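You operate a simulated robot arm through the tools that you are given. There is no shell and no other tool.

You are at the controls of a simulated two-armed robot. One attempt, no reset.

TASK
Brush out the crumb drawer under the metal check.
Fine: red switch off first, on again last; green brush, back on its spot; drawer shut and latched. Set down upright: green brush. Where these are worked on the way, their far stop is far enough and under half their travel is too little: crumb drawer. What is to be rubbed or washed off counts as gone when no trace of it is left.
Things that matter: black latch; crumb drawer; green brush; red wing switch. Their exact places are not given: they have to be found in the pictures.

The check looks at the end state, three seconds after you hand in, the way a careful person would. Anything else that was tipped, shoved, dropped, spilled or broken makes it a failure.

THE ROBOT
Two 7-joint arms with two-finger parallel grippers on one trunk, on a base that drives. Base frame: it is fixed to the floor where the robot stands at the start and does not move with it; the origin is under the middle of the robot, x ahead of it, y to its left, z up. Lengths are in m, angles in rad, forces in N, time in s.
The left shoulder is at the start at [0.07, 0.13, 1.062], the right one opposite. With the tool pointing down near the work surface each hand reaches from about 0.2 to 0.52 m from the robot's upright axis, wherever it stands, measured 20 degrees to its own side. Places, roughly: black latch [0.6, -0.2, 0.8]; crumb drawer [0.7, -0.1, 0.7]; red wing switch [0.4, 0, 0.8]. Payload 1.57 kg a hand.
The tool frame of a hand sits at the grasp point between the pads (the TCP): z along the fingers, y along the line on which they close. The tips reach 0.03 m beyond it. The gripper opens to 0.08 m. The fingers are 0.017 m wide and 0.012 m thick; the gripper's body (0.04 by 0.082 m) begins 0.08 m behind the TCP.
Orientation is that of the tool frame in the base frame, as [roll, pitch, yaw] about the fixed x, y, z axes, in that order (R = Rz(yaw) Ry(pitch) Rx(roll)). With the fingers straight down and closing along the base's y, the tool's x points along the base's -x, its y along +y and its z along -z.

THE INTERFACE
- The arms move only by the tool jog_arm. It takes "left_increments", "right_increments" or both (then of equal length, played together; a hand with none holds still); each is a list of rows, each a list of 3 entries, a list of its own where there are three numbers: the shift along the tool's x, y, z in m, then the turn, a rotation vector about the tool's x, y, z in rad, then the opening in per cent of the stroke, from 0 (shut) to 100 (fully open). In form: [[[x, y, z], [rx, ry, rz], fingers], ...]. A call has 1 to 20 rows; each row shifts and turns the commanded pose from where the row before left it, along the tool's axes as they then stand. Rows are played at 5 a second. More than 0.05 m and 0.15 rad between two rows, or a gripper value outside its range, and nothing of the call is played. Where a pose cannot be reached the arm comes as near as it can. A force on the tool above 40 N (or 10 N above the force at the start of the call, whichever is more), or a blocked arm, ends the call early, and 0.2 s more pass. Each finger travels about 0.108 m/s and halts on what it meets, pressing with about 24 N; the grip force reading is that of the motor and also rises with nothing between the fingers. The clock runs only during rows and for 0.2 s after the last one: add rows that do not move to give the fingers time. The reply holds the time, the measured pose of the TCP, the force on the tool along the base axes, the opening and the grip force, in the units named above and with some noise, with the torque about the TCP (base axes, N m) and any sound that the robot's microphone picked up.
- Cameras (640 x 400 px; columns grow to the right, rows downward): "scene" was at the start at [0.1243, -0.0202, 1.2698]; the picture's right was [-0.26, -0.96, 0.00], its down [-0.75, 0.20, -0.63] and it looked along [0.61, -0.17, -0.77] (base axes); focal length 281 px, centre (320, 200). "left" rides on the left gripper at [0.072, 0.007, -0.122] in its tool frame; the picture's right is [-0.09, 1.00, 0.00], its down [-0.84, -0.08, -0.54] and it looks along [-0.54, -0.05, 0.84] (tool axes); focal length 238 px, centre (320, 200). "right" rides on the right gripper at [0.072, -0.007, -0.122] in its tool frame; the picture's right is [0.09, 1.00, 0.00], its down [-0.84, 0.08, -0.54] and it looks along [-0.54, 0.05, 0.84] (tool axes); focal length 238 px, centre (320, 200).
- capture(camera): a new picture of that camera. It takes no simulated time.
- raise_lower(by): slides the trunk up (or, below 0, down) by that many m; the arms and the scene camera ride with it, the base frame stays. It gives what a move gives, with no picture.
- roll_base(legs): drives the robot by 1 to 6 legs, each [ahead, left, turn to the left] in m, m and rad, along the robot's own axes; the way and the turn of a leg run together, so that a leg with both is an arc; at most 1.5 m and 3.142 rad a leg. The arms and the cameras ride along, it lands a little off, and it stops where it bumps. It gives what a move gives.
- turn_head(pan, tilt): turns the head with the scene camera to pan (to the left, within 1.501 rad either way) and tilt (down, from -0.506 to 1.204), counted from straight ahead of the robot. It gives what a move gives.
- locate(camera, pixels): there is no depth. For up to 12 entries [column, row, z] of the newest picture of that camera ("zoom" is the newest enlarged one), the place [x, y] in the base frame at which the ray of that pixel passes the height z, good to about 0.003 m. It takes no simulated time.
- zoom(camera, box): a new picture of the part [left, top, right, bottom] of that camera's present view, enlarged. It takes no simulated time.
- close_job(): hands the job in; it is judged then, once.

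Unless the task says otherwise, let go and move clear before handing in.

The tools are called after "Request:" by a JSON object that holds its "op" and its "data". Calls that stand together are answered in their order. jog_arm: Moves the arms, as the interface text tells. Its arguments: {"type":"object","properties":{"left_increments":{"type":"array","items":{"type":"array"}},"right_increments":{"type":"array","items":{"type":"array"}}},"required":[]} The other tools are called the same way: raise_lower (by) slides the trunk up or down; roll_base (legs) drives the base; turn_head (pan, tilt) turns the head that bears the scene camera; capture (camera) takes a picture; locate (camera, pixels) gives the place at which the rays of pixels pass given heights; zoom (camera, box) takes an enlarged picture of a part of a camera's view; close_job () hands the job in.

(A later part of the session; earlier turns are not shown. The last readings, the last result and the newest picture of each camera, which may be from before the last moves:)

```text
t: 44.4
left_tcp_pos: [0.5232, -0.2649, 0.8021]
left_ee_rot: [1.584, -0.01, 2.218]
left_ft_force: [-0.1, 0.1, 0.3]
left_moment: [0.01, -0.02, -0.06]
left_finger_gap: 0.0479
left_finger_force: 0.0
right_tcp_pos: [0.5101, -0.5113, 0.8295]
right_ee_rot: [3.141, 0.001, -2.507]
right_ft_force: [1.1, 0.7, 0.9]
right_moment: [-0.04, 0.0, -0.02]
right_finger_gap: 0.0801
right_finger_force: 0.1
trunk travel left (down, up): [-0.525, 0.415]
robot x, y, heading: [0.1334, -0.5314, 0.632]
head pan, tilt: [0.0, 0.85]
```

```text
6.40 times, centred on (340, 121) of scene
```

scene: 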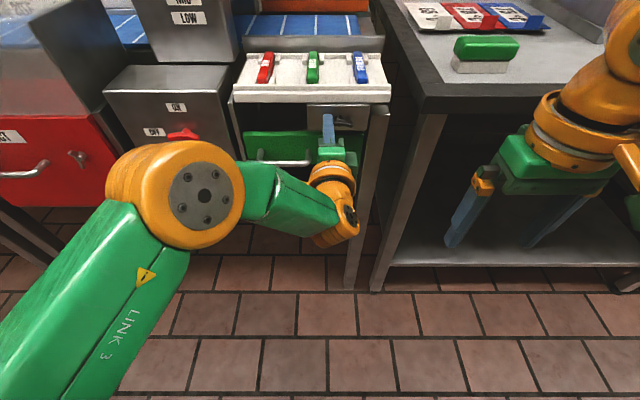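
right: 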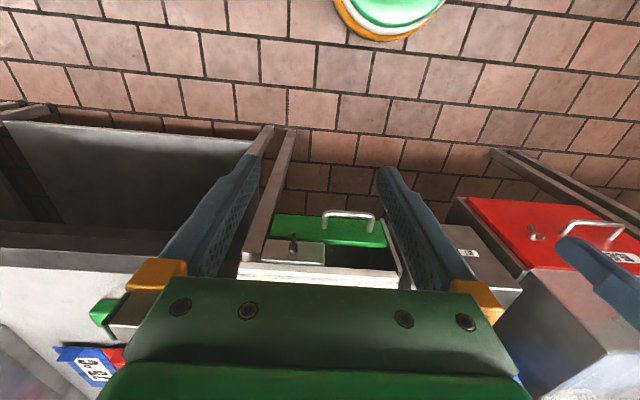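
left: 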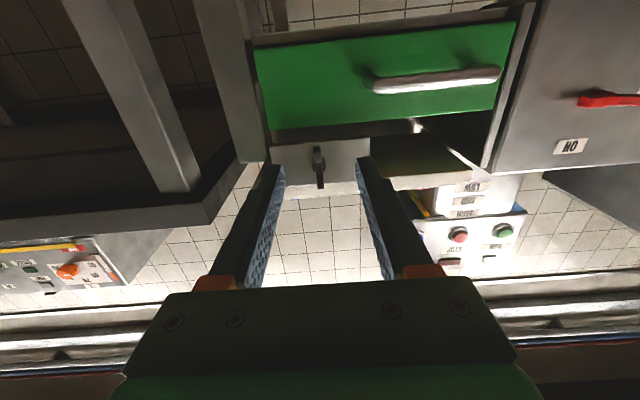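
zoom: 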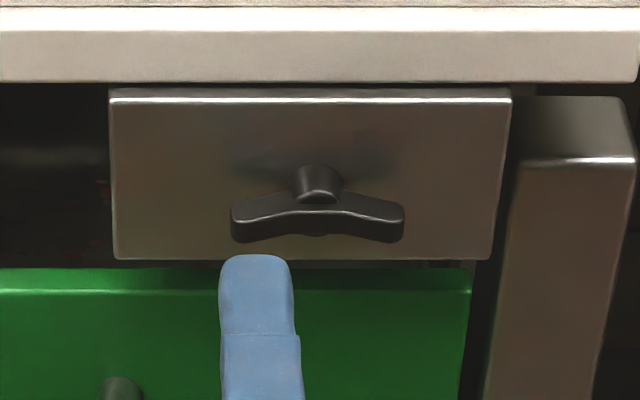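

The latch stays horizontal (released). Next is the drawer handle; the hand's roll already suits a horizontal bar, so I'll lower the trunk 7 cm and shift left 9 cm to face the handle.

Request:
{"op": "raise_lower", "data": {"by": -0.07}}

Request:
{"op": "roll_base", "data": {"legs": [[-0.01, 0.085, 0.0]]}}

Request:
{"op": "capture", "data": {"camera": "left"}}

Request:
{"op": "capture", "data": {"camera": "scene"}}

```text
t: 45.5
left_tcp_pos: [0.5238, -0.2642, 0.7316]
left_ee_rot: [1.584, -0.008, 2.217]
left_ft_force: [0.6, -0.5, -0.2]
left_moment: [0.01, 0.0, 0.0]
left_finger_gap: 0.0482
left_finger_force: 0.0
right_tcp_pos: [0.5097, -0.5118, 0.7591]
right_ee_rot: [-3.141, 0.0, -2.508]
right_ft_force: [0.0, 0.5, -0.5]
right_moment: [-0.01, -0.01, 0.02]
right_finger_gap: 0.08
right_finger_force: 0.0
trunk travel left (down, up): [-0.455, 0.485]
robot x, y, heading: [0.13, -0.5342, 0.635]
head pan, tilt: [0.0, 0.85]
```

```text
t: 46.6
left_tcp_pos: [0.4645, -0.2019, 0.7333]
left_ee_rot: [1.584, -0.008, 2.216]
left_ft_force: [-1.6, 0.5, 0.3]
left_moment: [0.0, 0.0, 0.01]
left_finger_gap: 0.0479
left_finger_force: 0.0
right_tcp_pos: [0.4508, -0.4483, 0.759]
right_ee_rot: [-3.142, 0.0, -2.507]
right_ft_force: [-0.9, -0.6, -0.5]
right_moment: [0.0, 0.0, 0.01]
right_finger_gap: 0.0799
right_finger_force: 0.0
trunk travel left (down, up): [-0.455, 0.485]
robot x, y, heading: [0.0747, -0.4696, 0.632]
head pan, tilt: [0.0, 0.85]
```

```text
taken
```

left: 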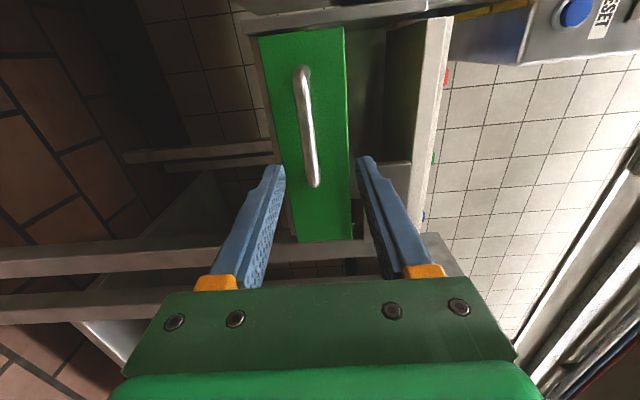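

```text
taken
```

scene: 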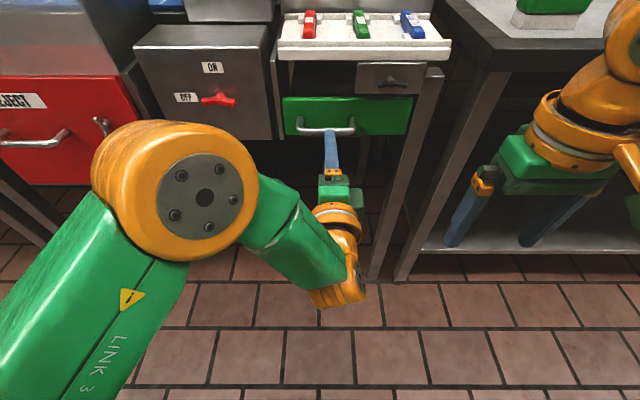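

The handle bar appears between the open fingers in the left view (px 308,125) and at px (328,130) in the scene. I'll zoom in and compute its height.

Request:
{"op": "zoom", "data": {"camera": "scene", "box": [270, 80, 430, 180]}}

Request:
{"op": "zoom", "data": {"camera": "left", "box": [220, 40, 420, 240]}}

Request:
{"op": "locate", "data": {"camera": "scene", "pixels": [[300, 130, 0.72], [300, 130, 0.7], [354, 130, 0.72], [354, 130, 0.7], [328, 132, 0.72], [328, 132, 0.7]]}}

Request:
{"op": "locate", "data": {"camera": "left", "pixels": [[302, 75, 0.72], [302, 75, 0.7], [308, 125, 0.72], [308, 125, 0.7], [313, 180, 0.72], [313, 180, 0.7]]}}

```text
4.00 times, centred on (350, 130) of scene
```

zoom: 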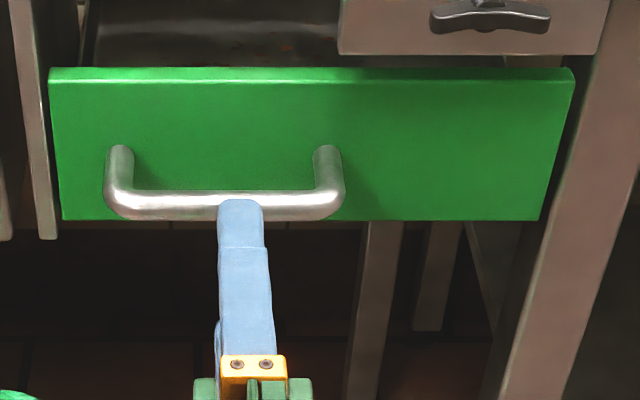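

```text
2.00 times, centred on (320, 140) of left
```

zoom: 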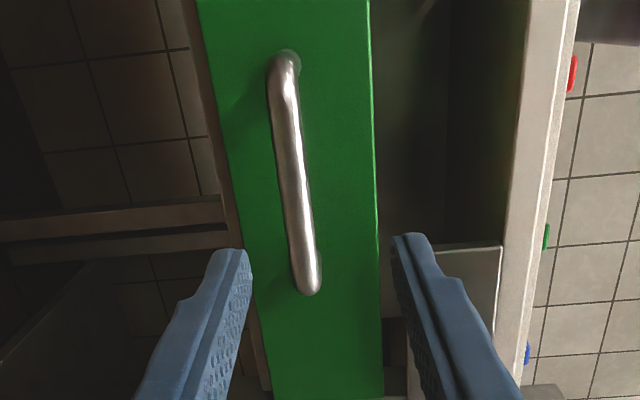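

```text
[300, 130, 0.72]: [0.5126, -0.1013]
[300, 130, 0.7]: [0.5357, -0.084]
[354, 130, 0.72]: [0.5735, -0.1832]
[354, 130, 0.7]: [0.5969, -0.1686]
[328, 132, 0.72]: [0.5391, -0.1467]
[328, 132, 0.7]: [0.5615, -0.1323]
```

```text
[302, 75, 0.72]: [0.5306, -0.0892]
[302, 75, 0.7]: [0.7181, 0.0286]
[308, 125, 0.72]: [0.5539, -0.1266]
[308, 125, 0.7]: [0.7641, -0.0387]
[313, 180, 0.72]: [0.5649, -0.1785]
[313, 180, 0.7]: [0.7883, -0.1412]
```

The bar is at about n=0.346, z≈0.722, centred at t≈0.435, while the TCP is n=0.256, z=0.733. I'll move down 1.1 cm and forward 8.4 cm to straddle the bar.

Request:
{"op": "jog_arm", "data": {"left_increments": [[[0, -0.0055, 0.02], [0, 0, 0], 60], [[0, -0.0055, 0.02], [0, 0, 0], 60], [[0, 0, 0.02], [0, 0, 0], 60], [[0, 0, 0.014], [0, 0, 0], 60], [[0, 0, 0.01], [0, 0, 0], 60]]}}

Request:
{"op": "zoom", "data": {"camera": "left", "box": [220, 40, 420, 240]}}

Request:
{"op": "zoom", "data": {"camera": "scene", "box": [270, 80, 430, 180]}}

```text
t: 47.8
left_tcp_pos: [0.5318, -0.1513, 0.7199]
left_ee_rot: [1.583, -0.009, 2.219]
left_ft_force: [0.0, -0.7, 0.6]
left_moment: [0.05, 0.02, -0.01]
left_finger_gap: 0.0478
left_finger_force: 0.1
right_tcp_pos: [0.452, -0.4493, 0.7592]
right_ee_rot: [3.141, 0.0, -2.509]
right_ft_force: [-0.1, 0.2, 0.0]
right_moment: [0.04, -0.01, 0.02]
right_finger_gap: 0.08
right_finger_force: 0.1
trunk travel left (down, up): [-0.455, 0.485]
robot x, y, heading: [0.0707, -0.4718, 0.63]
head pan, tilt: [0.0, 0.85]
```

```text
2.00 times, centred on (320, 140) of left
```

zoom: 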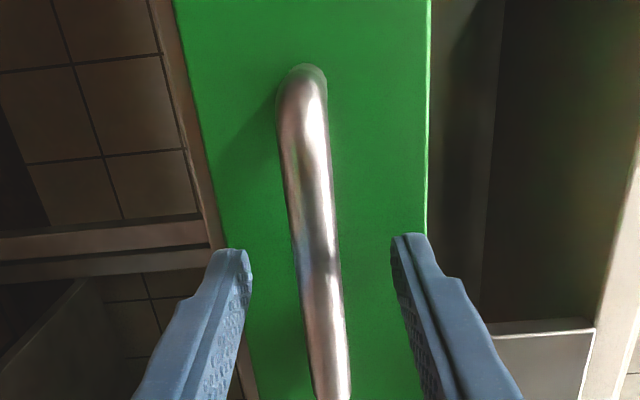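

```text
4.00 times, centred on (350, 130) of scene
```

zoom: 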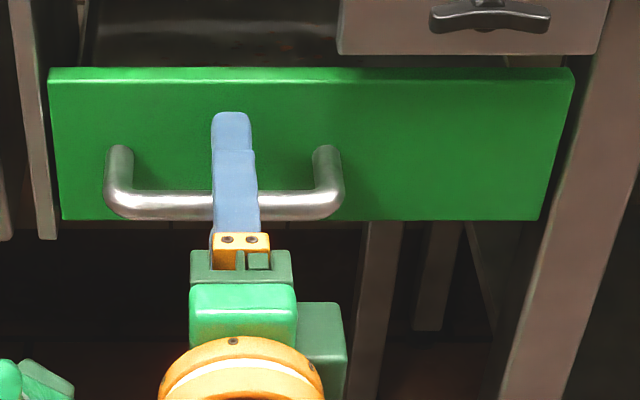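

The fingers straddle the bar with clearance on both sides. Closing the grip on the handle.

Request:
{"op": "jog_arm", "data": {"left_increments": [[[0, 0, 0.0], [0, 0, 0], 30], [[0, 0, 0], [0, 0, 0], 0], [[0, 0, 0], [0, 0, 0], 0], [[0, 0, 0], [0, 0, 0], 0]]}}

Request:
{"op": "zoom", "data": {"camera": "scene", "box": [270, 80, 430, 180]}}

```text
t: 48.8
left_tcp_pos: [0.5317, -0.152, 0.7195]
left_ee_rot: [1.585, -0.008, 2.217]
left_ft_force: [0.3, -0.4, 1.9]
left_moment: [-0.17, -0.18, 0.06]
left_finger_gap: 0.0138
left_finger_force: 30.2
right_tcp_pos: [0.4506, -0.4482, 0.7594]
right_ee_rot: [3.141, 0.002, -2.508]
right_ft_force: [0.7, 0.2, -0.8]
right_moment: [0.02, 0.0, 0.0]
right_finger_gap: 0.0801
right_finger_force: 0.1
trunk travel left (down, up): [-0.455, 0.485]
robot x, y, heading: [0.0741, -0.4711, 0.632]
head pan, tilt: [0.0, 0.85]
```

```text
4.00 times, centred on (350, 130) of scene
```

zoom: 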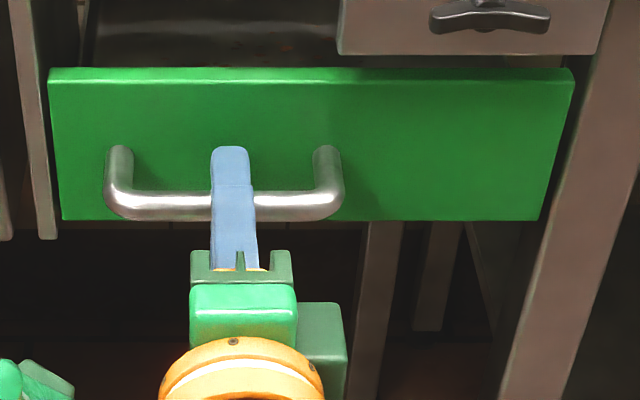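

The handle is held (13.8 mm gap, 30 N). I'll pull straight back with the arm in small steps.

Request:
{"op": "jog_arm", "data": {"left_increments": [[[0, 0, -0.01], [0, 0, 0], 0], [[0, 0, -0.012], [0, 0, 0], 0], [[0, 0, -0.012], [0, 0, 0], 0], [[0, 0, -0.012], [0, 0, 0], 0], [[0, 0, -0.012], [0, 0, 0], 0], [[0, 0, -0.012], [0, 0, 0], 0]]}}

Request:
{"op": "capture", "data": {"camera": "scene"}}

```text
t: 50.2
left_tcp_pos: [0.4766, -0.1923, 0.7199]
left_ee_rot: [1.588, -0.007, 2.219]
left_ft_force: [-2.6, 3.6, -2.6]
left_moment: [-0.17, -0.1, 0.19]
left_finger_gap: 0.014
left_finger_force: 30.6
right_tcp_pos: [0.4513, -0.448, 0.7594]
right_ee_rot: [-3.14, -0.003, -2.507]
right_ft_force: [-0.4, 1.0, 0.0]
right_moment: [0.01, 0.0, 0.02]
right_finger_gap: 0.0801
right_finger_force: 0.1
trunk travel left (down, up): [-0.455, 0.485]
robot x, y, heading: [0.0757, -0.47, 0.629]
head pan, tilt: [0.0, 0.85]
```

```text
taken
```

scene: 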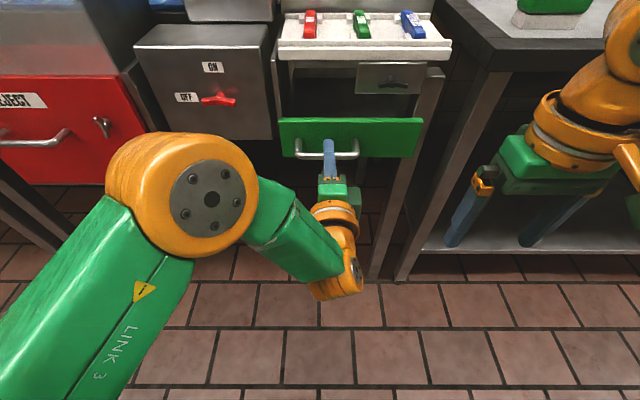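

The drawer is about 7 cm out and slides easily (force ~5 N). I'll pull another 5 cm by arm.

Request:
{"op": "jog_arm", "data": {"left_increments": [[[0, 0, -0.012], [0, 0, 0], 0], [[0, 0, -0.012], [0, 0, 0], 0], [[0, 0, -0.012], [0, 0, 0], 0], [[0, 0, -0.012], [0, 0, 0], 0]]}}

```text
t: 51.2
left_tcp_pos: [0.4365, -0.221, 0.7196]
left_ee_rot: [1.588, -0.006, 2.218]
left_ft_force: [-4.6, 6.0, -9.7]
left_moment: [-0.2, 0.0, 0.04]
left_finger_gap: 0.0137
left_finger_force: 29.9
right_tcp_pos: [0.4519, -0.4472, 0.7594]
right_ee_rot: [-3.14, -0.002, -2.508]
right_ft_force: [0.6, 0.4, 0.3]
right_moment: [-0.03, 0.0, 0.02]
right_finger_gap: 0.0801
right_finger_force: 0.0
trunk travel left (down, up): [-0.455, 0.485]
robot x, y, heading: [0.0688, -0.4676, 0.635]
head pan, tilt: [0.0, 0.85]
```

Still sliding (12 cm out); the forces are moderate. I'll continue in small steps to find its stop.

Request:
{"op": "jog_arm", "data": {"left_increments": [[[0, 0, -0.01], [0, 0, 0], 0], [[0, 0, -0.01], [0, 0, 0], 0], [[0, 0, -0.01], [0, 0, 0], 0]]}}

Request:
{"op": "capture", "data": {"camera": "scene"}}

```text
t: 52.0
left_tcp_pos: [0.4121, -0.2363, 0.7203]
left_ee_rot: [1.59, -0.006, 2.217]
left_ft_force: [-7.0, 8.6, -17.6]
left_moment: [-0.19, 0.05, 0.11]
left_finger_gap: 0.0138
left_finger_force: 29.7
right_tcp_pos: [0.4513, -0.445, 0.7579]
right_ee_rot: [-3.137, -0.003, -2.506]
right_ft_force: [0.1, -0.2, 0.9]
right_moment: [-0.04, 0.0, 0.04]
right_finger_gap: 0.0801
right_finger_force: 0.1
trunk travel left (down, up): [-0.455, 0.485]
robot x, y, heading: [0.0742, -0.4687, 0.635]
head pan, tilt: [0.0, 0.85]
```

```text
taken
```

scene: 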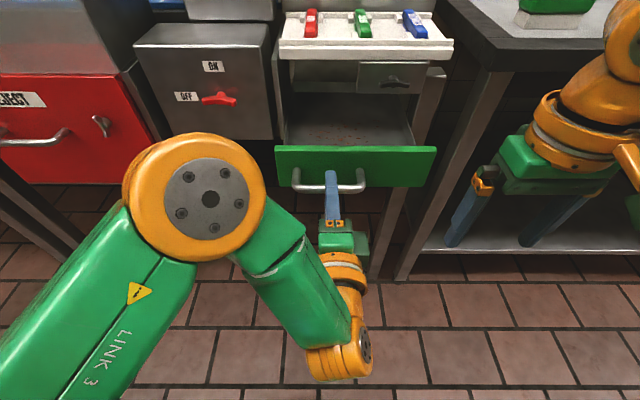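

The drawer is 14.7 cm out, and the sideways/vertical forces grow because my pull line is off by about 1°. I'll relieve that offset (2.5 mm down, 2 mm left) and keep pulling.

Request:
{"op": "jog_arm", "data": {"left_increments": [[[0.002, -0.0025, 0], [0, 0, 0], 0], [[0.0002, -0.0002, -0.01], [0, 0, 0], 0], [[0.0002, -0.0002, -0.01], [0, 0, 0], 0]]}}

Request:
{"op": "zoom", "data": {"camera": "scene", "box": [260, 50, 460, 200]}}

```text
t: 52.8
left_tcp_pos: [0.3954, -0.2502, 0.7192]
left_ee_rot: [1.585, -0.005, 2.217]
left_ft_force: [-2.1, 5.1, -0.9]
left_moment: [-0.15, -0.07, 0.38]
left_finger_gap: 0.0141
left_finger_force: 29.8
right_tcp_pos: [0.4509, -0.4473, 0.7594]
right_ee_rot: [-3.14, 0.0, -2.511]
right_ft_force: [-0.3, 0.3, 1.4]
right_moment: [0.0, 0.01, -0.01]
right_finger_gap: 0.0802
right_finger_force: 0.1
trunk travel left (down, up): [-0.455, 0.485]
robot x, y, heading: [0.0752, -0.4736, 0.631]
head pan, tilt: [0.0, 0.85]
```

```text
2.67 times, centred on (360, 125) of scene
```

zoom: 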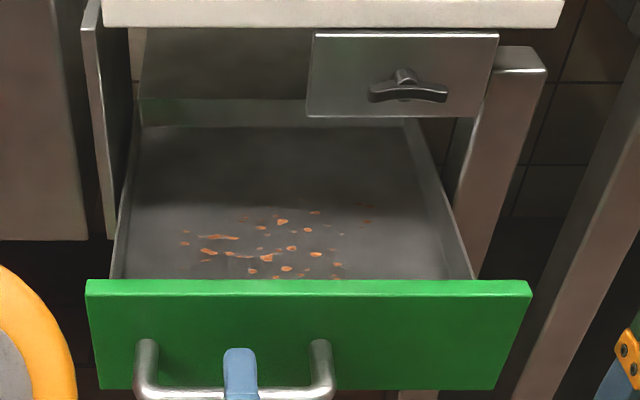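

The drawer is ~17 cm out and orange crumbs are visible inside (zoom px 180–370, 205–280). I'll pull a little further to find the stop.

Request:
{"op": "jog_arm", "data": {"left_increments": [[[0.0002, -0.0002, -0.01], [0, 0, 0], 0], [[0.0002, -0.0002, -0.01], [0, 0, 0], 0], [[0, 0, 0], [0, 0, 0], 0]]}}

Request:
{"op": "zoom", "data": {"camera": "scene", "box": [260, 50, 460, 200]}}

```text
t: 53.5
left_tcp_pos: [0.3919, -0.2534, 0.7196]
left_ee_rot: [1.61, -0.011, 2.206]
left_ft_force: [1.6, -4.3, -27.7]
left_moment: [-0.5, 0.08, 0.42]
left_finger_gap: 0.0136
left_finger_force: 30.3
left hand out of reach, approached as far as the arm can: row 1, 2
right_tcp_pos: [0.4541, -0.4491, 0.758]
right_ee_rot: [3.138, -0.004, -2.512]
right_ft_force: [-0.4, 0.0, 0.6]
right_moment: [0.0, -0.02, 0.01]
right_finger_gap: 0.0802
right_finger_force: 0.0
trunk travel left (down, up): [-0.455, 0.485]
robot x, y, heading: [0.0727, -0.4765, 0.636]
head pan, tilt: [0.0, 0.85]
stopped in row 3 (left hand): the force on the tool passed its limit at 41 N (the readings are from after the stop); the commanded pose is now the measured one
```

```text
2.67 times, centred on (360, 125) of scene
```

zoom: 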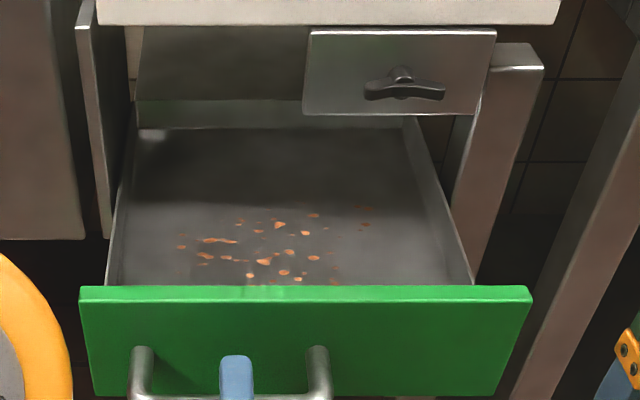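

The arm has run out of room (drawer ~17.3 cm out) and built up 28 N vertical, so I'll release the handle and back the base away, then inspect the drawer.

Request:
{"op": "jog_arm", "data": {"left_increments": [[[0, 0, 0], [0, 0, 0], 40], [[0, 0, 0], [0, 0, 0], 60], [[0, 0, 0], [0, 0, 0], 60]]}}

Request:
{"op": "roll_base", "data": {"legs": [[-0.08, 0.0, 0.0]]}}

Request:
{"op": "capture", "data": {"camera": "scene"}}

Request:
{"op": "zoom", "data": {"camera": "scene", "box": [260, 30, 460, 180]}}

```text
t: 54.3
left_tcp_pos: [0.3895, -0.2529, 0.7247]
left_ee_rot: [1.599, -0.01, 2.208]
left_ft_force: [0.5, -0.3, 0.4]
left_moment: [-0.02, -0.03, 0.0]
left_finger_gap: 0.0481
left_finger_force: 0.1
right_tcp_pos: [0.4519, -0.4497, 0.7591]
right_ee_rot: [-3.141, 0.0, -2.51]
right_ft_force: [0.8, 0.2, -0.1]
right_moment: [-0.03, -0.03, 0.01]
right_finger_gap: 0.0801
right_finger_force: 0.1
trunk travel left (down, up): [-0.455, 0.485]
robot x, y, heading: [0.0728, -0.4733, 0.634]
head pan, tilt: [0.0, 0.85]
```

```text
t: 55.3
left_tcp_pos: [0.3257, -0.3009, 0.7248]
left_ee_rot: [1.6, -0.011, 2.21]
left_ft_force: [-0.4, 0.2, 0.0]
left_moment: [0.02, -0.04, 0.02]
left_finger_gap: 0.0479
left_finger_force: 0.0
right_tcp_pos: [0.3865, -0.4968, 0.7592]
right_ee_rot: [-3.141, 0.0, -2.509]
right_ft_force: [0.4, -0.2, 0.7]
right_moment: [0.03, 0.01, 0.04]
right_finger_gap: 0.0799
right_finger_force: 0.1
trunk travel left (down, up): [-0.455, 0.485]
robot x, y, heading: [0.0113, -0.5179, 0.634]
head pan, tilt: [0.0, 0.85]
```

```text
taken
```

scene: 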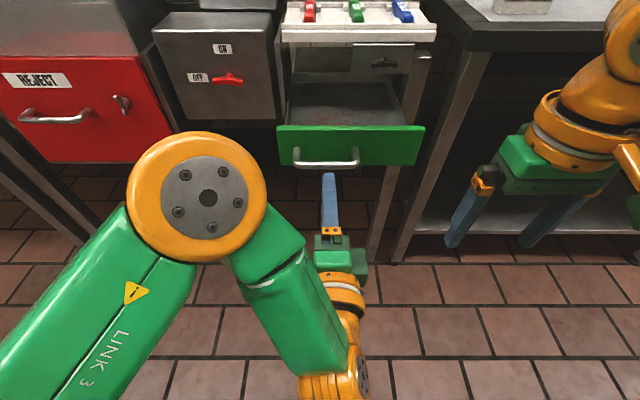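

```text
2.67 times, centred on (360, 105) of scene
```

zoom: 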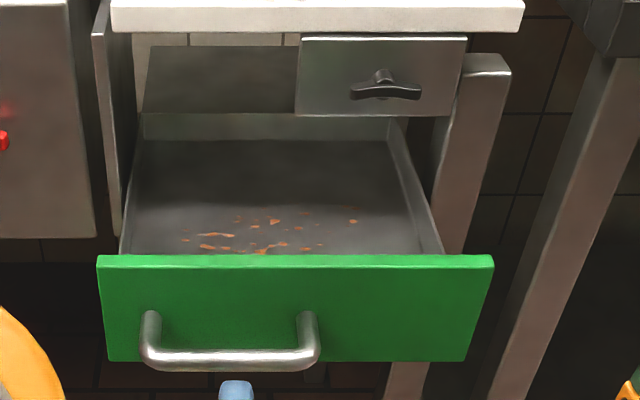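

The drawer is open with the crumbs exposed; latch horizontal, switch at OFF. Next I'll fetch the brush: raise the trunk 15 cm and drive right along the counter, then look at the brush.

Request:
{"op": "raise_lower", "data": {"by": 0.17}}

Request:
{"op": "roll_base", "data": {"legs": [[0.0, -0.3, 0.0]]}}

Request:
{"op": "capture", "data": {"camera": "scene"}}

Request:
{"op": "capture", "data": {"camera": "right"}}

```text
t: 57.3
left_tcp_pos: [0.3253, -0.3001, 0.8935]
left_ee_rot: [1.6, -0.01, 2.211]
left_ft_force: [0.2, -0.5, 0.1]
left_moment: [0.0, -0.06, -0.01]
left_finger_gap: 0.048
left_finger_force: 0.0
right_tcp_pos: [0.3884, -0.496, 0.928]
right_ee_rot: [-3.141, 0.0, -2.511]
right_ft_force: [1.3, 0.3, -0.5]
right_moment: [-0.01, -0.02, -0.01]
right_finger_gap: 0.0798
right_finger_force: 0.1
trunk travel left (down, up): [-0.625, 0.315]
robot x, y, heading: [0.012, -0.5172, 0.629]
head pan, tilt: [0.0, 0.85]
```

```text
t: 59.3
left_tcp_pos: [0.5043, -0.5441, 0.8934]
left_ee_rot: [1.598, -0.008, 2.211]
left_ft_force: [0.2, -1.0, -0.2]
left_moment: [0.07, -0.03, 0.01]
left_finger_gap: 0.0479
left_finger_force: 0.0
right_tcp_pos: [0.5663, -0.7395, 0.9296]
right_ee_rot: [3.141, 0.001, -2.508]
right_ft_force: [-0.5, 0.4, -0.1]
right_moment: [0.0, 0.0, 0.0]
right_finger_gap: 0.0803
right_finger_force: 0.0
trunk travel left (down, up): [-0.625, 0.315]
robot x, y, heading: [0.189, -0.7611, 0.637]
head pan, tilt: [0.0, 0.85]
```

```text
taken
```

scene: 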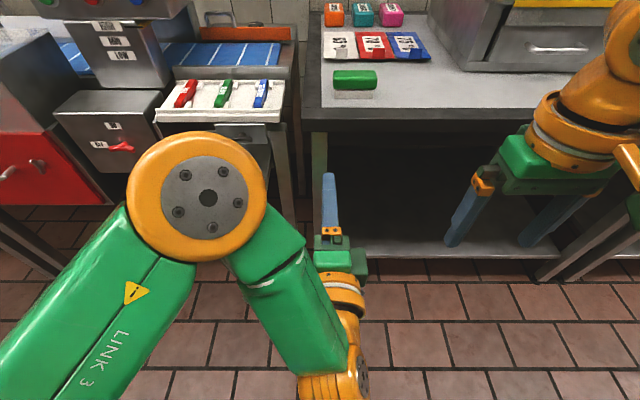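

```text
taken
```

right: 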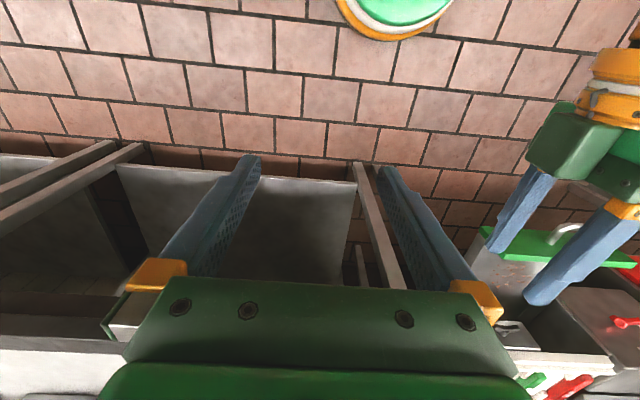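

The brush is at scene px (355,82). I'll zoom in and locate it precisely at the tabletop height.

Request:
{"op": "zoom", "data": {"camera": "scene", "box": [300, 50, 420, 125]}}

Request:
{"op": "locate", "data": {"camera": "zoom", "pixels": [[178, 213, 0.85], [402, 213, 0.85], [178, 213, 0.86], [402, 213, 0.86], [170, 130, 0.91], [410, 130, 0.91]]}}

```text
5.33 times, centred on (360, 88) of scene
```

zoom: 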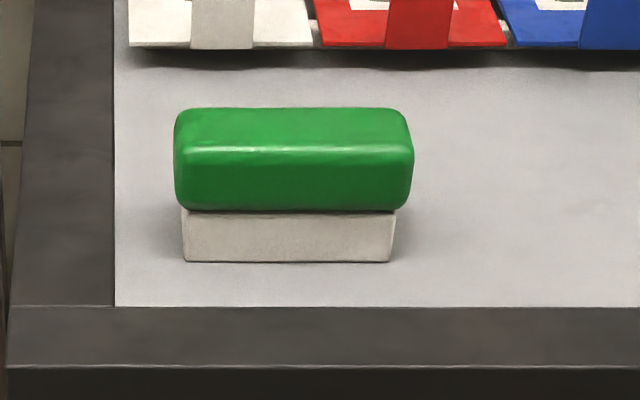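

```text
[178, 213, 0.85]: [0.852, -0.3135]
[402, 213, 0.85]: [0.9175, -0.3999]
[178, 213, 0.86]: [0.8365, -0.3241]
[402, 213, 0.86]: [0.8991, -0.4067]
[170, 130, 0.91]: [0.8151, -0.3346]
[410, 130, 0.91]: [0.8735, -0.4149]
```

I'll take rays for the brush's bottom corners and top edges here, then again from a raised trunk to get exact heights.

Request:
{"op": "locate", "data": {"camera": "zoom", "pixels": [[184, 262, 0.86], [184, 262, 0.8], [388, 262, 0.86], [388, 262, 0.8], [176, 150, 0.92], [176, 150, 0.86], [412, 150, 0.92], [412, 150, 0.86], [185, 109, 0.92], [402, 109, 0.92], [116, 306, 0.86], [116, 306, 0.8]]}}

Request:
{"op": "raise_lower", "data": {"by": 0.15}}

Request:
{"op": "capture", "data": {"camera": "scene"}}

Request:
{"op": "zoom", "data": {"camera": "scene", "box": [300, 80, 420, 155]}}

```text
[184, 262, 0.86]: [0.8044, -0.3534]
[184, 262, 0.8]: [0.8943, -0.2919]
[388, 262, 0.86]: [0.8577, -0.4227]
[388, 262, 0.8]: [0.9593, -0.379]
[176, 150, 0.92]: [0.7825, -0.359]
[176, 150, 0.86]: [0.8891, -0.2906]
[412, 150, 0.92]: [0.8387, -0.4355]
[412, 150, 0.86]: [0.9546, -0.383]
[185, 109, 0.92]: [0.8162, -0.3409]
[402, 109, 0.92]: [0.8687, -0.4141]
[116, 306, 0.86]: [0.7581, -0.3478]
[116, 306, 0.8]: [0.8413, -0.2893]
```

```text
t: 61.1
left_tcp_pos: [0.5054, -0.5432, 1.0444]
left_ee_rot: [1.599, -0.012, 2.213]
left_ft_force: [0.5, -0.9, 0.4]
left_moment: [-0.01, -0.03, 0.01]
left_finger_gap: 0.0481
left_finger_force: 0.0
right_tcp_pos: [0.5667, -0.7411, 1.0789]
right_ee_rot: [-3.141, 0.001, -2.511]
right_ft_force: [-0.2, 1.0, -0.3]
right_moment: [0.03, -0.01, -0.01]
right_finger_gap: 0.0801
right_finger_force: 0.0
trunk travel left (down, up): [-0.775, 0.165]
robot x, y, heading: [0.191, -0.761, 0.629]
head pan, tilt: [0.0, 0.85]
```

```text
taken
```

scene: 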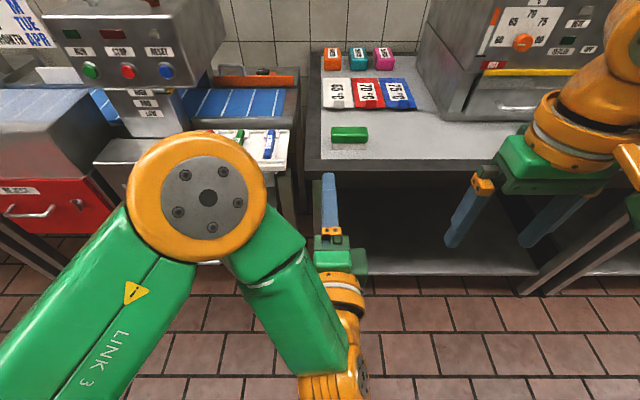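

```text
5.33 times, centred on (360, 118) of scene
```

zoom: 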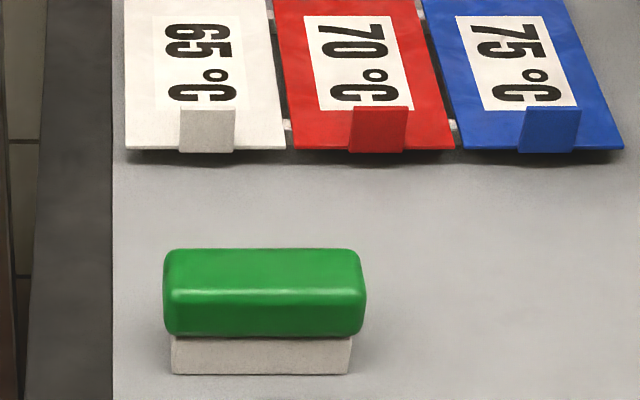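

Request:
{"op": "locate", "data": {"camera": "zoom", "pixels": [[172, 374, 0.86], [172, 374, 0.8], [349, 374, 0.86], [349, 374, 0.8], [165, 292, 0.92], [165, 292, 0.86], [366, 292, 0.92], [366, 292, 0.86], [172, 250, 0.92], [358, 250, 0.92], [172, 250, 0.86], [358, 250, 0.86]]}}

```text
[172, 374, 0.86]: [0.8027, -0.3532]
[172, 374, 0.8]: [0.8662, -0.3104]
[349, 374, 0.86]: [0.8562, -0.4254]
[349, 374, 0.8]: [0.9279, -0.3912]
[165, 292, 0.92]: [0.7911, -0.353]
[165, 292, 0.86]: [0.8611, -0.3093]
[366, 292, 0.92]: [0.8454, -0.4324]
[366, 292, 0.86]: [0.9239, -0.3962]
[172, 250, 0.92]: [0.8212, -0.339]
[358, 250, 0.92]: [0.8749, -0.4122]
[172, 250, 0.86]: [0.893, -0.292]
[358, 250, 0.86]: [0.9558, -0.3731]
```

The brush stands at n≈0.434–0.477 (center 0.455), t≈0.754–0.854 (center 0.804), z from 0.862 (table) to 0.912. Before approaching I'll move the left hand 15 cm aside so the arms don't interfere, and turn the right hand 90° so it can grip across the brush's width.

Request:
{"op": "jog_arm", "data": {"left_increments": [[[0.03, 0, 0], [0, 0, 0], 60], [[0.03, 0, 0], [0, 0, 0], 60], [[0.03, 0, 0], [0, 0, 0], 60], [[0.03, 0, 0], [0, 0, 0], 60], [[0.03, 0, 0], [0, 0, 0], 60], [[0, 0, 0], [0, 0, 0], 60], [[0, 0, 0], [0, 0, 0], 60], [[0, 0, 0], [0, 0, 0], 60], [[0, 0, 0], [0, 0, 0], 60], [[0, 0, 0], [0, 0, 0], 60], [[0, 0, 0], [0, 0, 0], 60]], "right_increments": [[[0, 0, 0], [0, 0, 0.1428], 100], [[0, 0, 0], [0, 0, 0.1428], 100], [[0, 0, 0], [0, 0, 0.1428], 100], [[0, 0, 0], [0, 0, 0.1428], 100], [[0, 0, 0], [0, 0, 0.1428], 100], [[0, 0, 0], [0, 0, 0.1428], 100], [[0, 0, 0], [0, 0, 0.1428], 100], [[0, 0, 0], [0, 0, 0.1428], 100], [[0, 0, 0], [0, 0, 0.1428], 100], [[0, 0, 0], [0, 0, 0.1428], 100], [[0, 0, 0], [0, 0, 0.1428], 100]]}}

Request:
{"op": "capture", "data": {"camera": "scene"}}

Request:
{"op": "capture", "data": {"camera": "right"}}

```text
t: 63.5
left_tcp_pos: [0.4593, -0.4388, 1.051]
left_ee_rot: [1.6, -0.011, 2.213]
left_ft_force: [0.1, 0.1, -0.6]
left_moment: [-0.02, 0.01, 0.01]
left_finger_gap: 0.048
left_finger_force: 0.0
left hand out of reach, approached as far as the arm can: row 4, 5
right_tcp_pos: [0.5673, -0.741, 1.0789]
right_ee_rot: [-3.14, 0.0, 2.2]
right_ft_force: [-0.7, 0.7, 0.6]
right_moment: [0.01, -0.01, -0.01]
right_finger_gap: 0.08
right_finger_force: 0.1
trunk travel left (down, up): [-0.775, 0.165]
robot x, y, heading: [0.19, -0.7627, 0.634]
head pan, tilt: [0.0, 0.85]
```

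```text
taken
```

scene: 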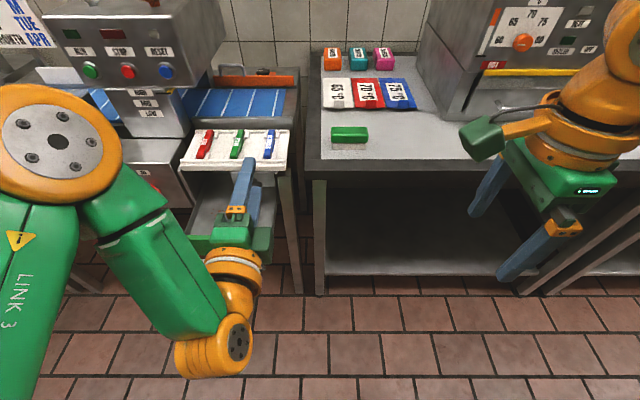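

```text
taken
```

right: 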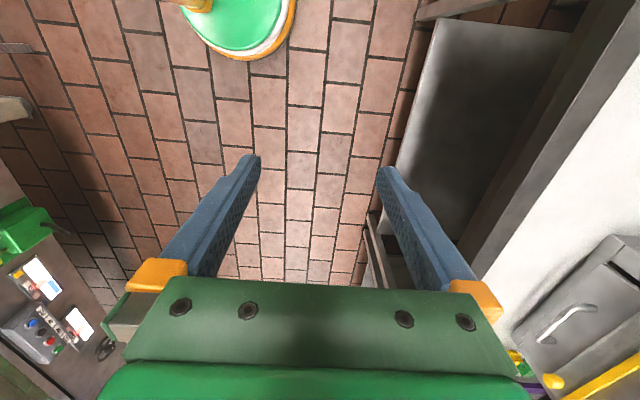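

Right hand is rotated (fingers now close along the depth). Before driving forward I'll check how far the control panel (STOP button, px 128,72) is, since my left elbow will approach it.

Request:
{"op": "locate", "data": {"camera": "scene", "pixels": [[128, 72, 1.0], [128, 72, 1.1], [200, 75, 1.0], [200, 75, 1.1], [205, 55, 1.15], [150, 110, 0.95], [58, 140, 1.1], [58, 140, 1.2]]}}

```text
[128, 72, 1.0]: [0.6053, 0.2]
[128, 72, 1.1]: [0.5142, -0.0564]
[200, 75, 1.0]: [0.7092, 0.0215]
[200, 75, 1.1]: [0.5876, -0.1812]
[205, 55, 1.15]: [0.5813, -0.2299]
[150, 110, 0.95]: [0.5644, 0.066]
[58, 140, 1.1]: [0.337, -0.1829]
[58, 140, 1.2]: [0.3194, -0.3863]
```

The panel's buttons are at about n≈0.48, z≈1.05, t≤0.44; my left elbow (z≈1.19) will stay about 10 cm clear. I'll drive ahead 0.25 m.

Request:
{"op": "roll_base", "data": {"legs": [[0.25, -0.02, 0.0]]}}

Request:
{"op": "capture", "data": {"camera": "scene"}}

Request:
{"op": "capture", "data": {"camera": "right"}}

```text
t: 65.3
left_tcp_pos: [0.6724, -0.3052, 1.0507]
left_ee_rot: [1.6, -0.011, 2.211]
left_ft_force: [-0.1, 0.2, -0.4]
left_moment: [-0.02, -0.02, 0.01]
left_finger_gap: 0.0479
left_finger_force: 0.0
right_tcp_pos: [0.7792, -0.6085, 1.0802]
right_ee_rot: [3.14, -0.001, 2.205]
right_ft_force: [-0.6, 1.2, 0.0]
right_moment: [0.05, -0.02, 0.0]
right_finger_gap: 0.0799
right_finger_force: 0.0
trunk travel left (down, up): [-0.775, 0.165]
robot x, y, heading: [0.4029, -0.6279, 0.632]
head pan, tilt: [0.0, 0.85]
```

```text
taken
```

scene: 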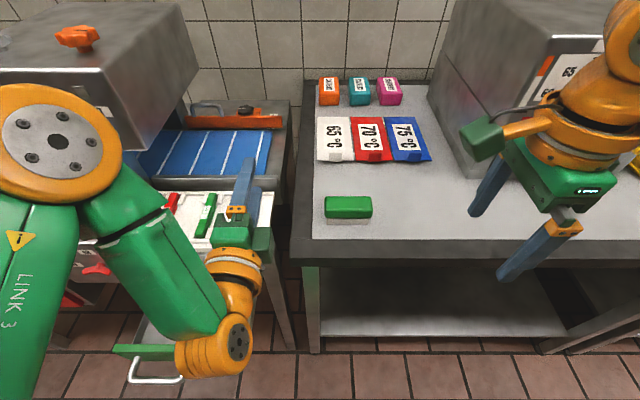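

```text
taken
```

right: 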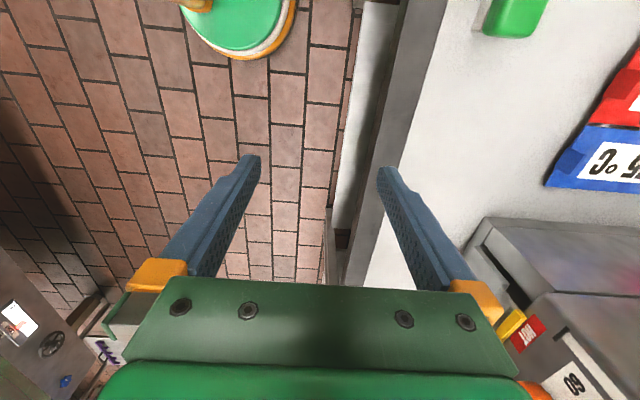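

The brush is at scene px (348,208) and my right hand is at n≈0.271, t≈0.951. I'll lower the trunk 7.5 cm and move the right hand over the brush.

Request:
{"op": "raise_lower", "data": {"by": -0.075}}

Request:
{"op": "jog_arm", "data": {"right_increments": [[[0.0245, 0.0305, 0], [0, 0, 0], 100], [[0.0245, 0.0305, 0], [0, 0, 0], 100], [[0.0245, 0.0305, 0], [0, 0, 0], 100], [[0.0245, 0.0305, 0], [0, 0, 0], 100], [[0.0245, 0.0305, 0], [0, 0, 0], 100], [[0.0245, 0.0305, 0], [0, 0, 0], 100]]}}

Request:
{"op": "capture", "data": {"camera": "right"}}

Request:
{"op": "capture", "data": {"camera": "scene"}}

```text
t: 66.4
left_tcp_pos: [0.6739, -0.3048, 0.9765]
left_ee_rot: [1.599, -0.011, 2.213]
left_ft_force: [-0.9, 0.0, 0.4]
left_moment: [0.01, -0.01, 0.01]
left_finger_gap: 0.0479
left_finger_force: 0.0
right_tcp_pos: [0.7818, -0.6077, 1.003]
right_ee_rot: [-3.14, 0.0, 2.204]
right_ft_force: [-0.1, 0.3, -0.2]
right_moment: [0.02, 0.01, -0.01]
right_finger_gap: 0.0801
right_finger_force: 0.0
trunk travel left (down, up): [-0.7, 0.24]
robot x, y, heading: [0.4035, -0.6327, 0.629]
head pan, tilt: [0.0, 0.85]
```

```text
t: 67.8
left_tcp_pos: [0.6754, -0.3064, 0.9757]
left_ee_rot: [1.601, -0.01, 2.211]
left_ft_force: [0.1, -0.2, 0.2]
left_moment: [-0.04, 0.02, 0.05]
left_finger_gap: 0.048
left_finger_force: 0.0
right_tcp_pos: [0.8194, -0.426, 0.9945]
right_ee_rot: [3.141, -0.002, 2.203]
right_ft_force: [0.6, 0.5, -0.8]
right_moment: [0.03, 0.02, -0.01]
right_finger_gap: 0.0802
right_finger_force: 0.2
right hand out of reach, approached as far as the arm can: row 5, 6
trunk travel left (down, up): [-0.7, 0.24]
robot x, y, heading: [0.4027, -0.6273, 0.634]
head pan, tilt: [0.0, 0.85]
```

```text
taken
```

right: 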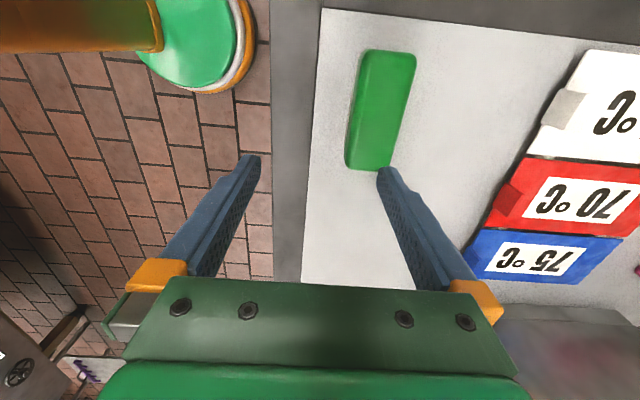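

```text
taken
```

scene: 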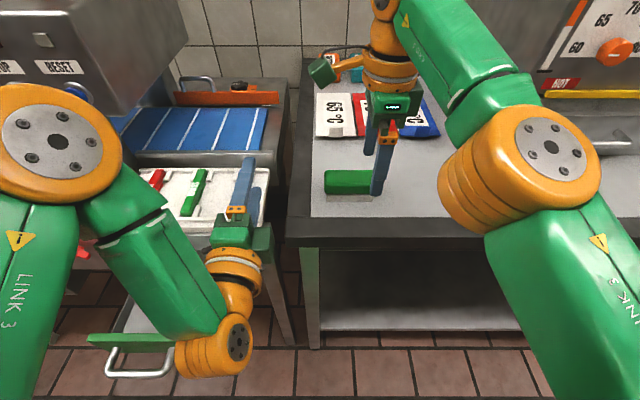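

The right arm reaches only n≈0.41 at this height (out-of-reach flag). I'll try slightly lower with a small forward/left step to see if the reach improves there, staying above the brush top (0.912).

Request:
{"op": "jog_arm", "data": {"right_increments": [[[0.012, 0.01, 0.018], [0, 0, 0], 100], [[0.011, 0.012, 0.018], [0, 0, 0], 100], [[0, 0.02, 0.0], [0, 0, 0], 100]]}}

Request:
{"op": "capture", "data": {"camera": "right"}}

```text
t: 68.6
left_tcp_pos: [0.6746, -0.3045, 0.9775]
left_ee_rot: [1.6, -0.009, 2.213]
left_ft_force: [0.5, 0.2, 0.3]
left_moment: [0.01, 0.03, -0.01]
left_finger_gap: 0.0482
left_finger_force: 0.0
right_tcp_pos: [0.8219, -0.4112, 0.9494]
right_ee_rot: [3.141, -0.001, 2.203]
right_ft_force: [0.4, 0.3, -0.6]
right_moment: [0.0, 0.01, 0.05]
right_finger_gap: 0.0798
right_finger_force: 0.0
right hand out of reach, approached as far as the arm can: row 1, 2, 3
trunk travel left (down, up): [-0.7, 0.24]
robot x, y, heading: [0.4048, -0.6251, 0.633]
head pan, tilt: [0.0, 0.85]
```

```text
taken
```

right: 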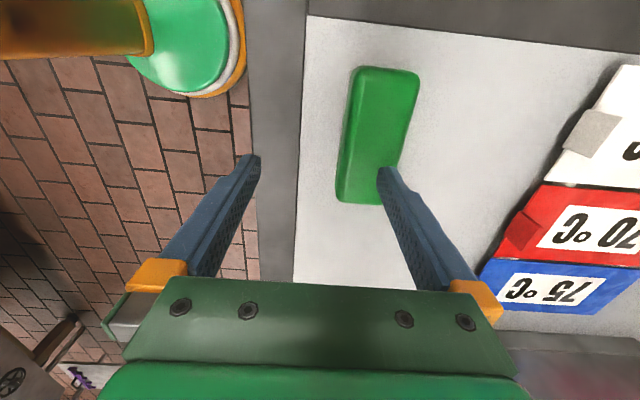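

Still 3–4 cm short in depth. I'll lift the hand a bit, check the left elbow's clearance by panning the head, and then drive slightly closer.

Request:
{"op": "jog_arm", "data": {"right_increments": [[[0, 0, -0.02], [0, 0, 0], 100]]}}

Request:
{"op": "turn_head", "data": {"pan": 0.7, "tilt": 0.6}}

Request:
{"op": "capture", "data": {"camera": "scene"}}

```text
t: 69.0
left_tcp_pos: [0.6741, -0.3059, 0.9757]
left_ee_rot: [1.598, -0.011, 2.213]
left_ft_force: [-0.4, 0.3, 0.9]
left_moment: [-0.01, 0.01, -0.02]
left_finger_gap: 0.0481
left_finger_force: 0.2
right_tcp_pos: [0.8189, -0.4176, 0.9697]
right_ee_rot: [-3.141, 0.001, 2.205]
right_ft_force: [-0.9, 0.4, -0.7]
right_moment: [0.01, -0.02, -0.01]
right_finger_gap: 0.08
right_finger_force: 0.1
right hand out of reach, approached as far as the arm can: row 1
trunk travel left (down, up): [-0.7, 0.24]
robot x, y, heading: [0.4029, -0.6263, 0.638]
head pan, tilt: [0.0, 0.85]
```

```text
t: 70.1
left_tcp_pos: [0.674, -0.3052, 0.9753]
left_ee_rot: [1.599, -0.01, 2.213]
left_ft_force: [0.2, -0.1, 0.5]
left_moment: [0.01, -0.03, -0.04]
left_finger_gap: 0.0477
left_finger_force: 0.1
right_tcp_pos: [0.8189, -0.4156, 0.9701]
right_ee_rot: [3.141, -0.001, 2.203]
right_ft_force: [0.2, 0.3, -0.2]
right_moment: [-0.02, -0.01, -0.02]
right_finger_gap: 0.08
right_finger_force: 0.0
trunk travel left (down, up): [-0.7, 0.24]
robot x, y, heading: [0.4049, -0.6292, 0.632]
head pan, tilt: [0.7, 0.6]
```

```text
taken
```

scene: 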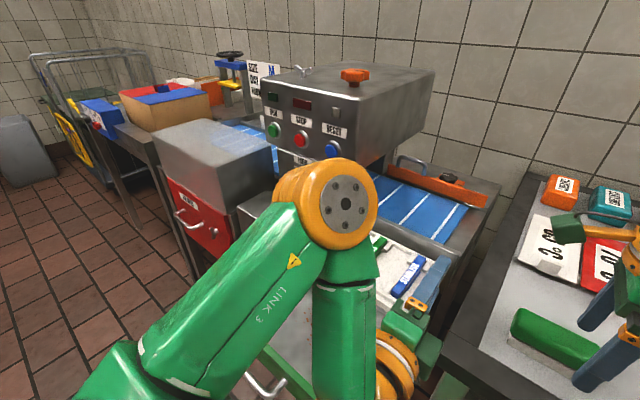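

The elbow is clearly well in front of the panel. I'll drive 4 cm ahead and turn the head back.

Request:
{"op": "roll_base", "data": {"legs": [[0.045, 0.0, 0.0]]}}

Request:
{"op": "turn_head", "data": {"pan": 0.0, "tilt": 0.85}}

Request:
{"op": "capture", "data": {"camera": "right"}}

Request:
{"op": "capture", "data": {"camera": "scene"}}

```text
t: 71.0
left_tcp_pos: [0.7072, -0.281, 0.9763]
left_ee_rot: [1.595, -0.011, 2.212]
left_ft_force: [-0.1, -0.2, 0.3]
left_moment: [0.0, 0.05, 0.03]
left_finger_gap: 0.0479
left_finger_force: 0.1
right_tcp_pos: [0.8529, -0.3913, 0.973]
right_ee_rot: [3.139, 0.002, 2.204]
right_ft_force: [-0.2, 0.6, 1.6]
right_moment: [0.02, -0.06, -0.01]
right_finger_gap: 0.0805
right_finger_force: 0.1
trunk travel left (down, up): [-0.7, 0.24]
robot x, y, heading: [0.439, -0.5999, 0.633]
head pan, tilt: [0.7, 0.6]
```

```text
t: 72.1
left_tcp_pos: [0.7099, -0.2791, 0.9749]
left_ee_rot: [1.6, -0.011, 2.212]
left_ft_force: [-0.5, 0.3, -0.8]
left_moment: [-0.02, 0.0, 0.01]
left_finger_gap: 0.0481
left_finger_force: 0.2
right_tcp_pos: [0.8539, -0.3896, 0.9703]
right_ee_rot: [3.141, -0.001, 2.203]
right_ft_force: [0.7, -0.2, -0.3]
right_moment: [-0.01, -0.01, -0.01]
right_finger_gap: 0.0799
right_finger_force: 0.0
trunk travel left (down, up): [-0.7, 0.24]
robot x, y, heading: [0.4408, -0.6028, 0.631]
head pan, tilt: [0.0, 0.85]
```

```text
taken
```

right: 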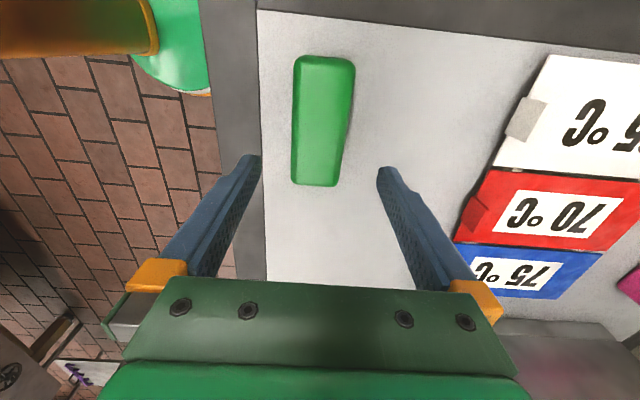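

```text
taken
```

scene: 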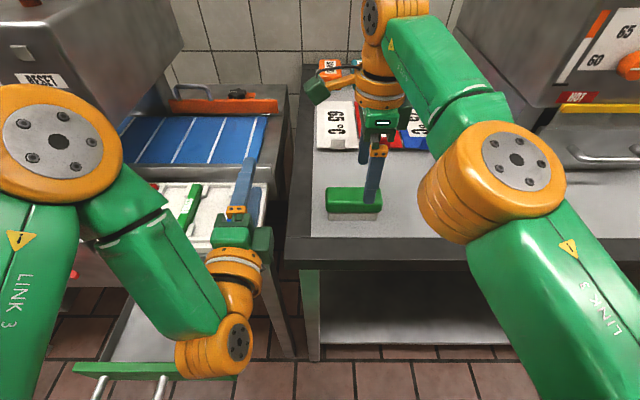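

Now the fingers straddle the brush in depth (right view: brush px 292–355 × 57–186). I'll locate its corners at top height to fine-align.

Request:
{"op": "zoom", "data": {"camera": "right", "box": [240, 40, 400, 200]}}

Request:
{"op": "locate", "data": {"camera": "right", "pixels": [[297, 58, 0.91], [352, 58, 0.91], [340, 184, 0.91], [293, 182, 0.91], [322, 120, 0.91], [348, 120, 0.9], [293, 120, 0.9]]}}

```text
2.50 times, centred on (320, 120) of right
```

zoom: 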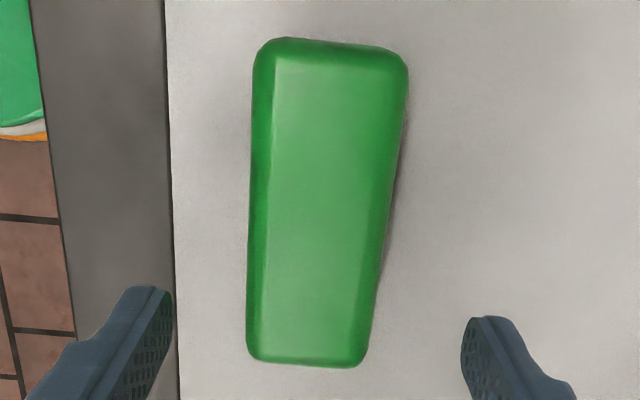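

```text
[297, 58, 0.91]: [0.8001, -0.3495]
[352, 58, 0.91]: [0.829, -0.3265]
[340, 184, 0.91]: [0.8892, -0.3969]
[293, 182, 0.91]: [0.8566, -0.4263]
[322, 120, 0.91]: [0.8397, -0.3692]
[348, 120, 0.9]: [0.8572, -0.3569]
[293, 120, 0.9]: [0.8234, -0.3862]
```

The brush centre is at n≈0.4605, t≈0.80; TCP is at n=0.4596, t=0.818. I'll shift left 1.8 cm, go down 6.8 cm and check for contact.

Request:
{"op": "jog_arm", "data": {"right_increments": [[[0.018, 0.001, 0.0], [0, 0, 0], 100], [[0, 0, 0.018], [0, 0, 0], 100], [[0, 0, 0.018], [0, 0, 0], 100], [[0, 0, 0.016], [0, 0, 0], 100], [[0, 0, 0.014], [0, 0, 0], 100]]}}

Request:
{"op": "capture", "data": {"camera": "right"}}

Request:
{"op": "zoom", "data": {"camera": "scene", "box": [290, 150, 430, 240]}}

```text
t: 73.3
left_tcp_pos: [0.7105, -0.2781, 0.9765]
left_ee_rot: [1.6, -0.011, 2.214]
left_ft_force: [-0.4, 0.0, 0.4]
left_moment: [-0.01, -0.01, -0.01]
left_finger_gap: 0.0482
left_finger_force: 0.0
right_tcp_pos: [0.8494, -0.3709, 0.9072]
right_ee_rot: [-3.141, -0.002, 2.206]
right_ft_force: [0.3, 0.0, -0.2]
right_moment: [0.0, 0.0, -0.02]
right_finger_gap: 0.08
right_finger_force: 0.0
right hand out of reach, approached as far as the arm can: row 1, 2, 3, 4
trunk travel left (down, up): [-0.7, 0.24]
robot x, y, heading: [0.4388, -0.5992, 0.631]
head pan, tilt: [0.0, 0.85]
```

```text
taken
```

right: 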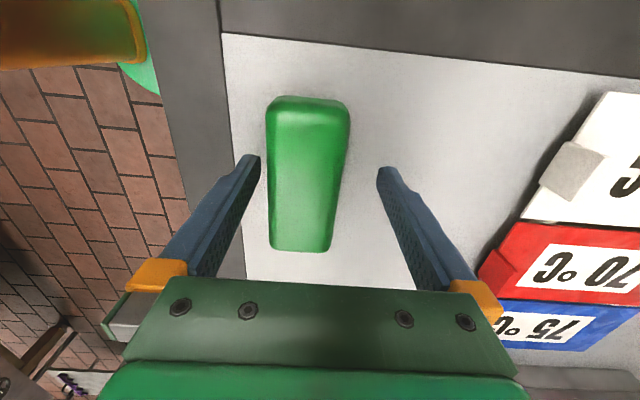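

```text
4.44 times, centred on (360, 195) of scene
```

zoom: 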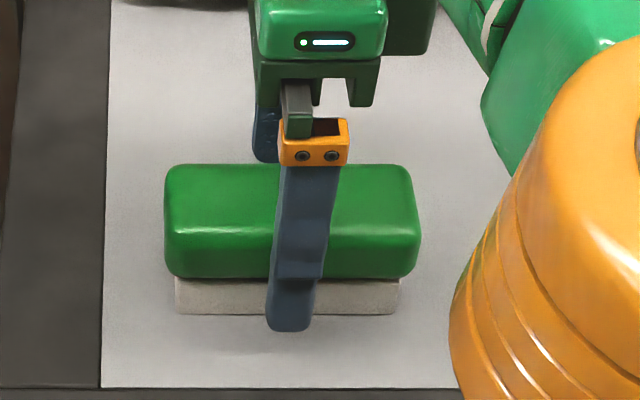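

TCP is at n=0.468, t=0.80, z=0.907; the brush sits about 7 mm nearer to me, so I shift back 7 mm, lower 3 mm and close gently.

Request:
{"op": "jog_arm", "data": {"right_increments": [[[0, -0.0065, 0.003], [0, 0, 0], 100], [[0, 0, 0], [0, 0, 0], 80], [[0, 0, 0], [0, 0, 0], 65]]}}

Request:
{"op": "capture", "data": {"camera": "right"}}

```text
t: 74.1
left_tcp_pos: [0.7098, -0.2788, 0.9766]
left_ee_rot: [1.6, -0.009, 2.211]
left_ft_force: [-0.3, 0.2, -0.5]
left_moment: [-0.02, 0.01, 0.0]
left_finger_gap: 0.0481
left_finger_force: 0.1
right_tcp_pos: [0.8496, -0.3706, 0.9066]
right_ee_rot: [-3.14, 0.0, 2.204]
right_ft_force: [0.1, -0.2, -0.4]
right_moment: [-0.01, -0.01, -0.01]
right_finger_gap: 0.0521
right_finger_force: 0.1
right hand out of reach, approached as far as the arm can: row 1
trunk travel left (down, up): [-0.7, 0.24]
robot x, y, heading: [0.4366, -0.5982, 0.633]
head pan, tilt: [0.0, 0.85]
```

```text
taken
```

right: 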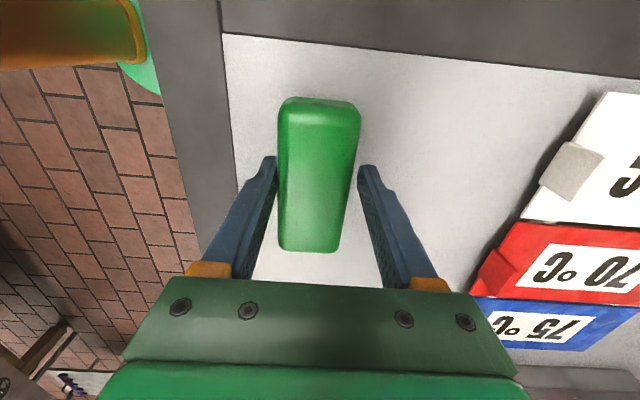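

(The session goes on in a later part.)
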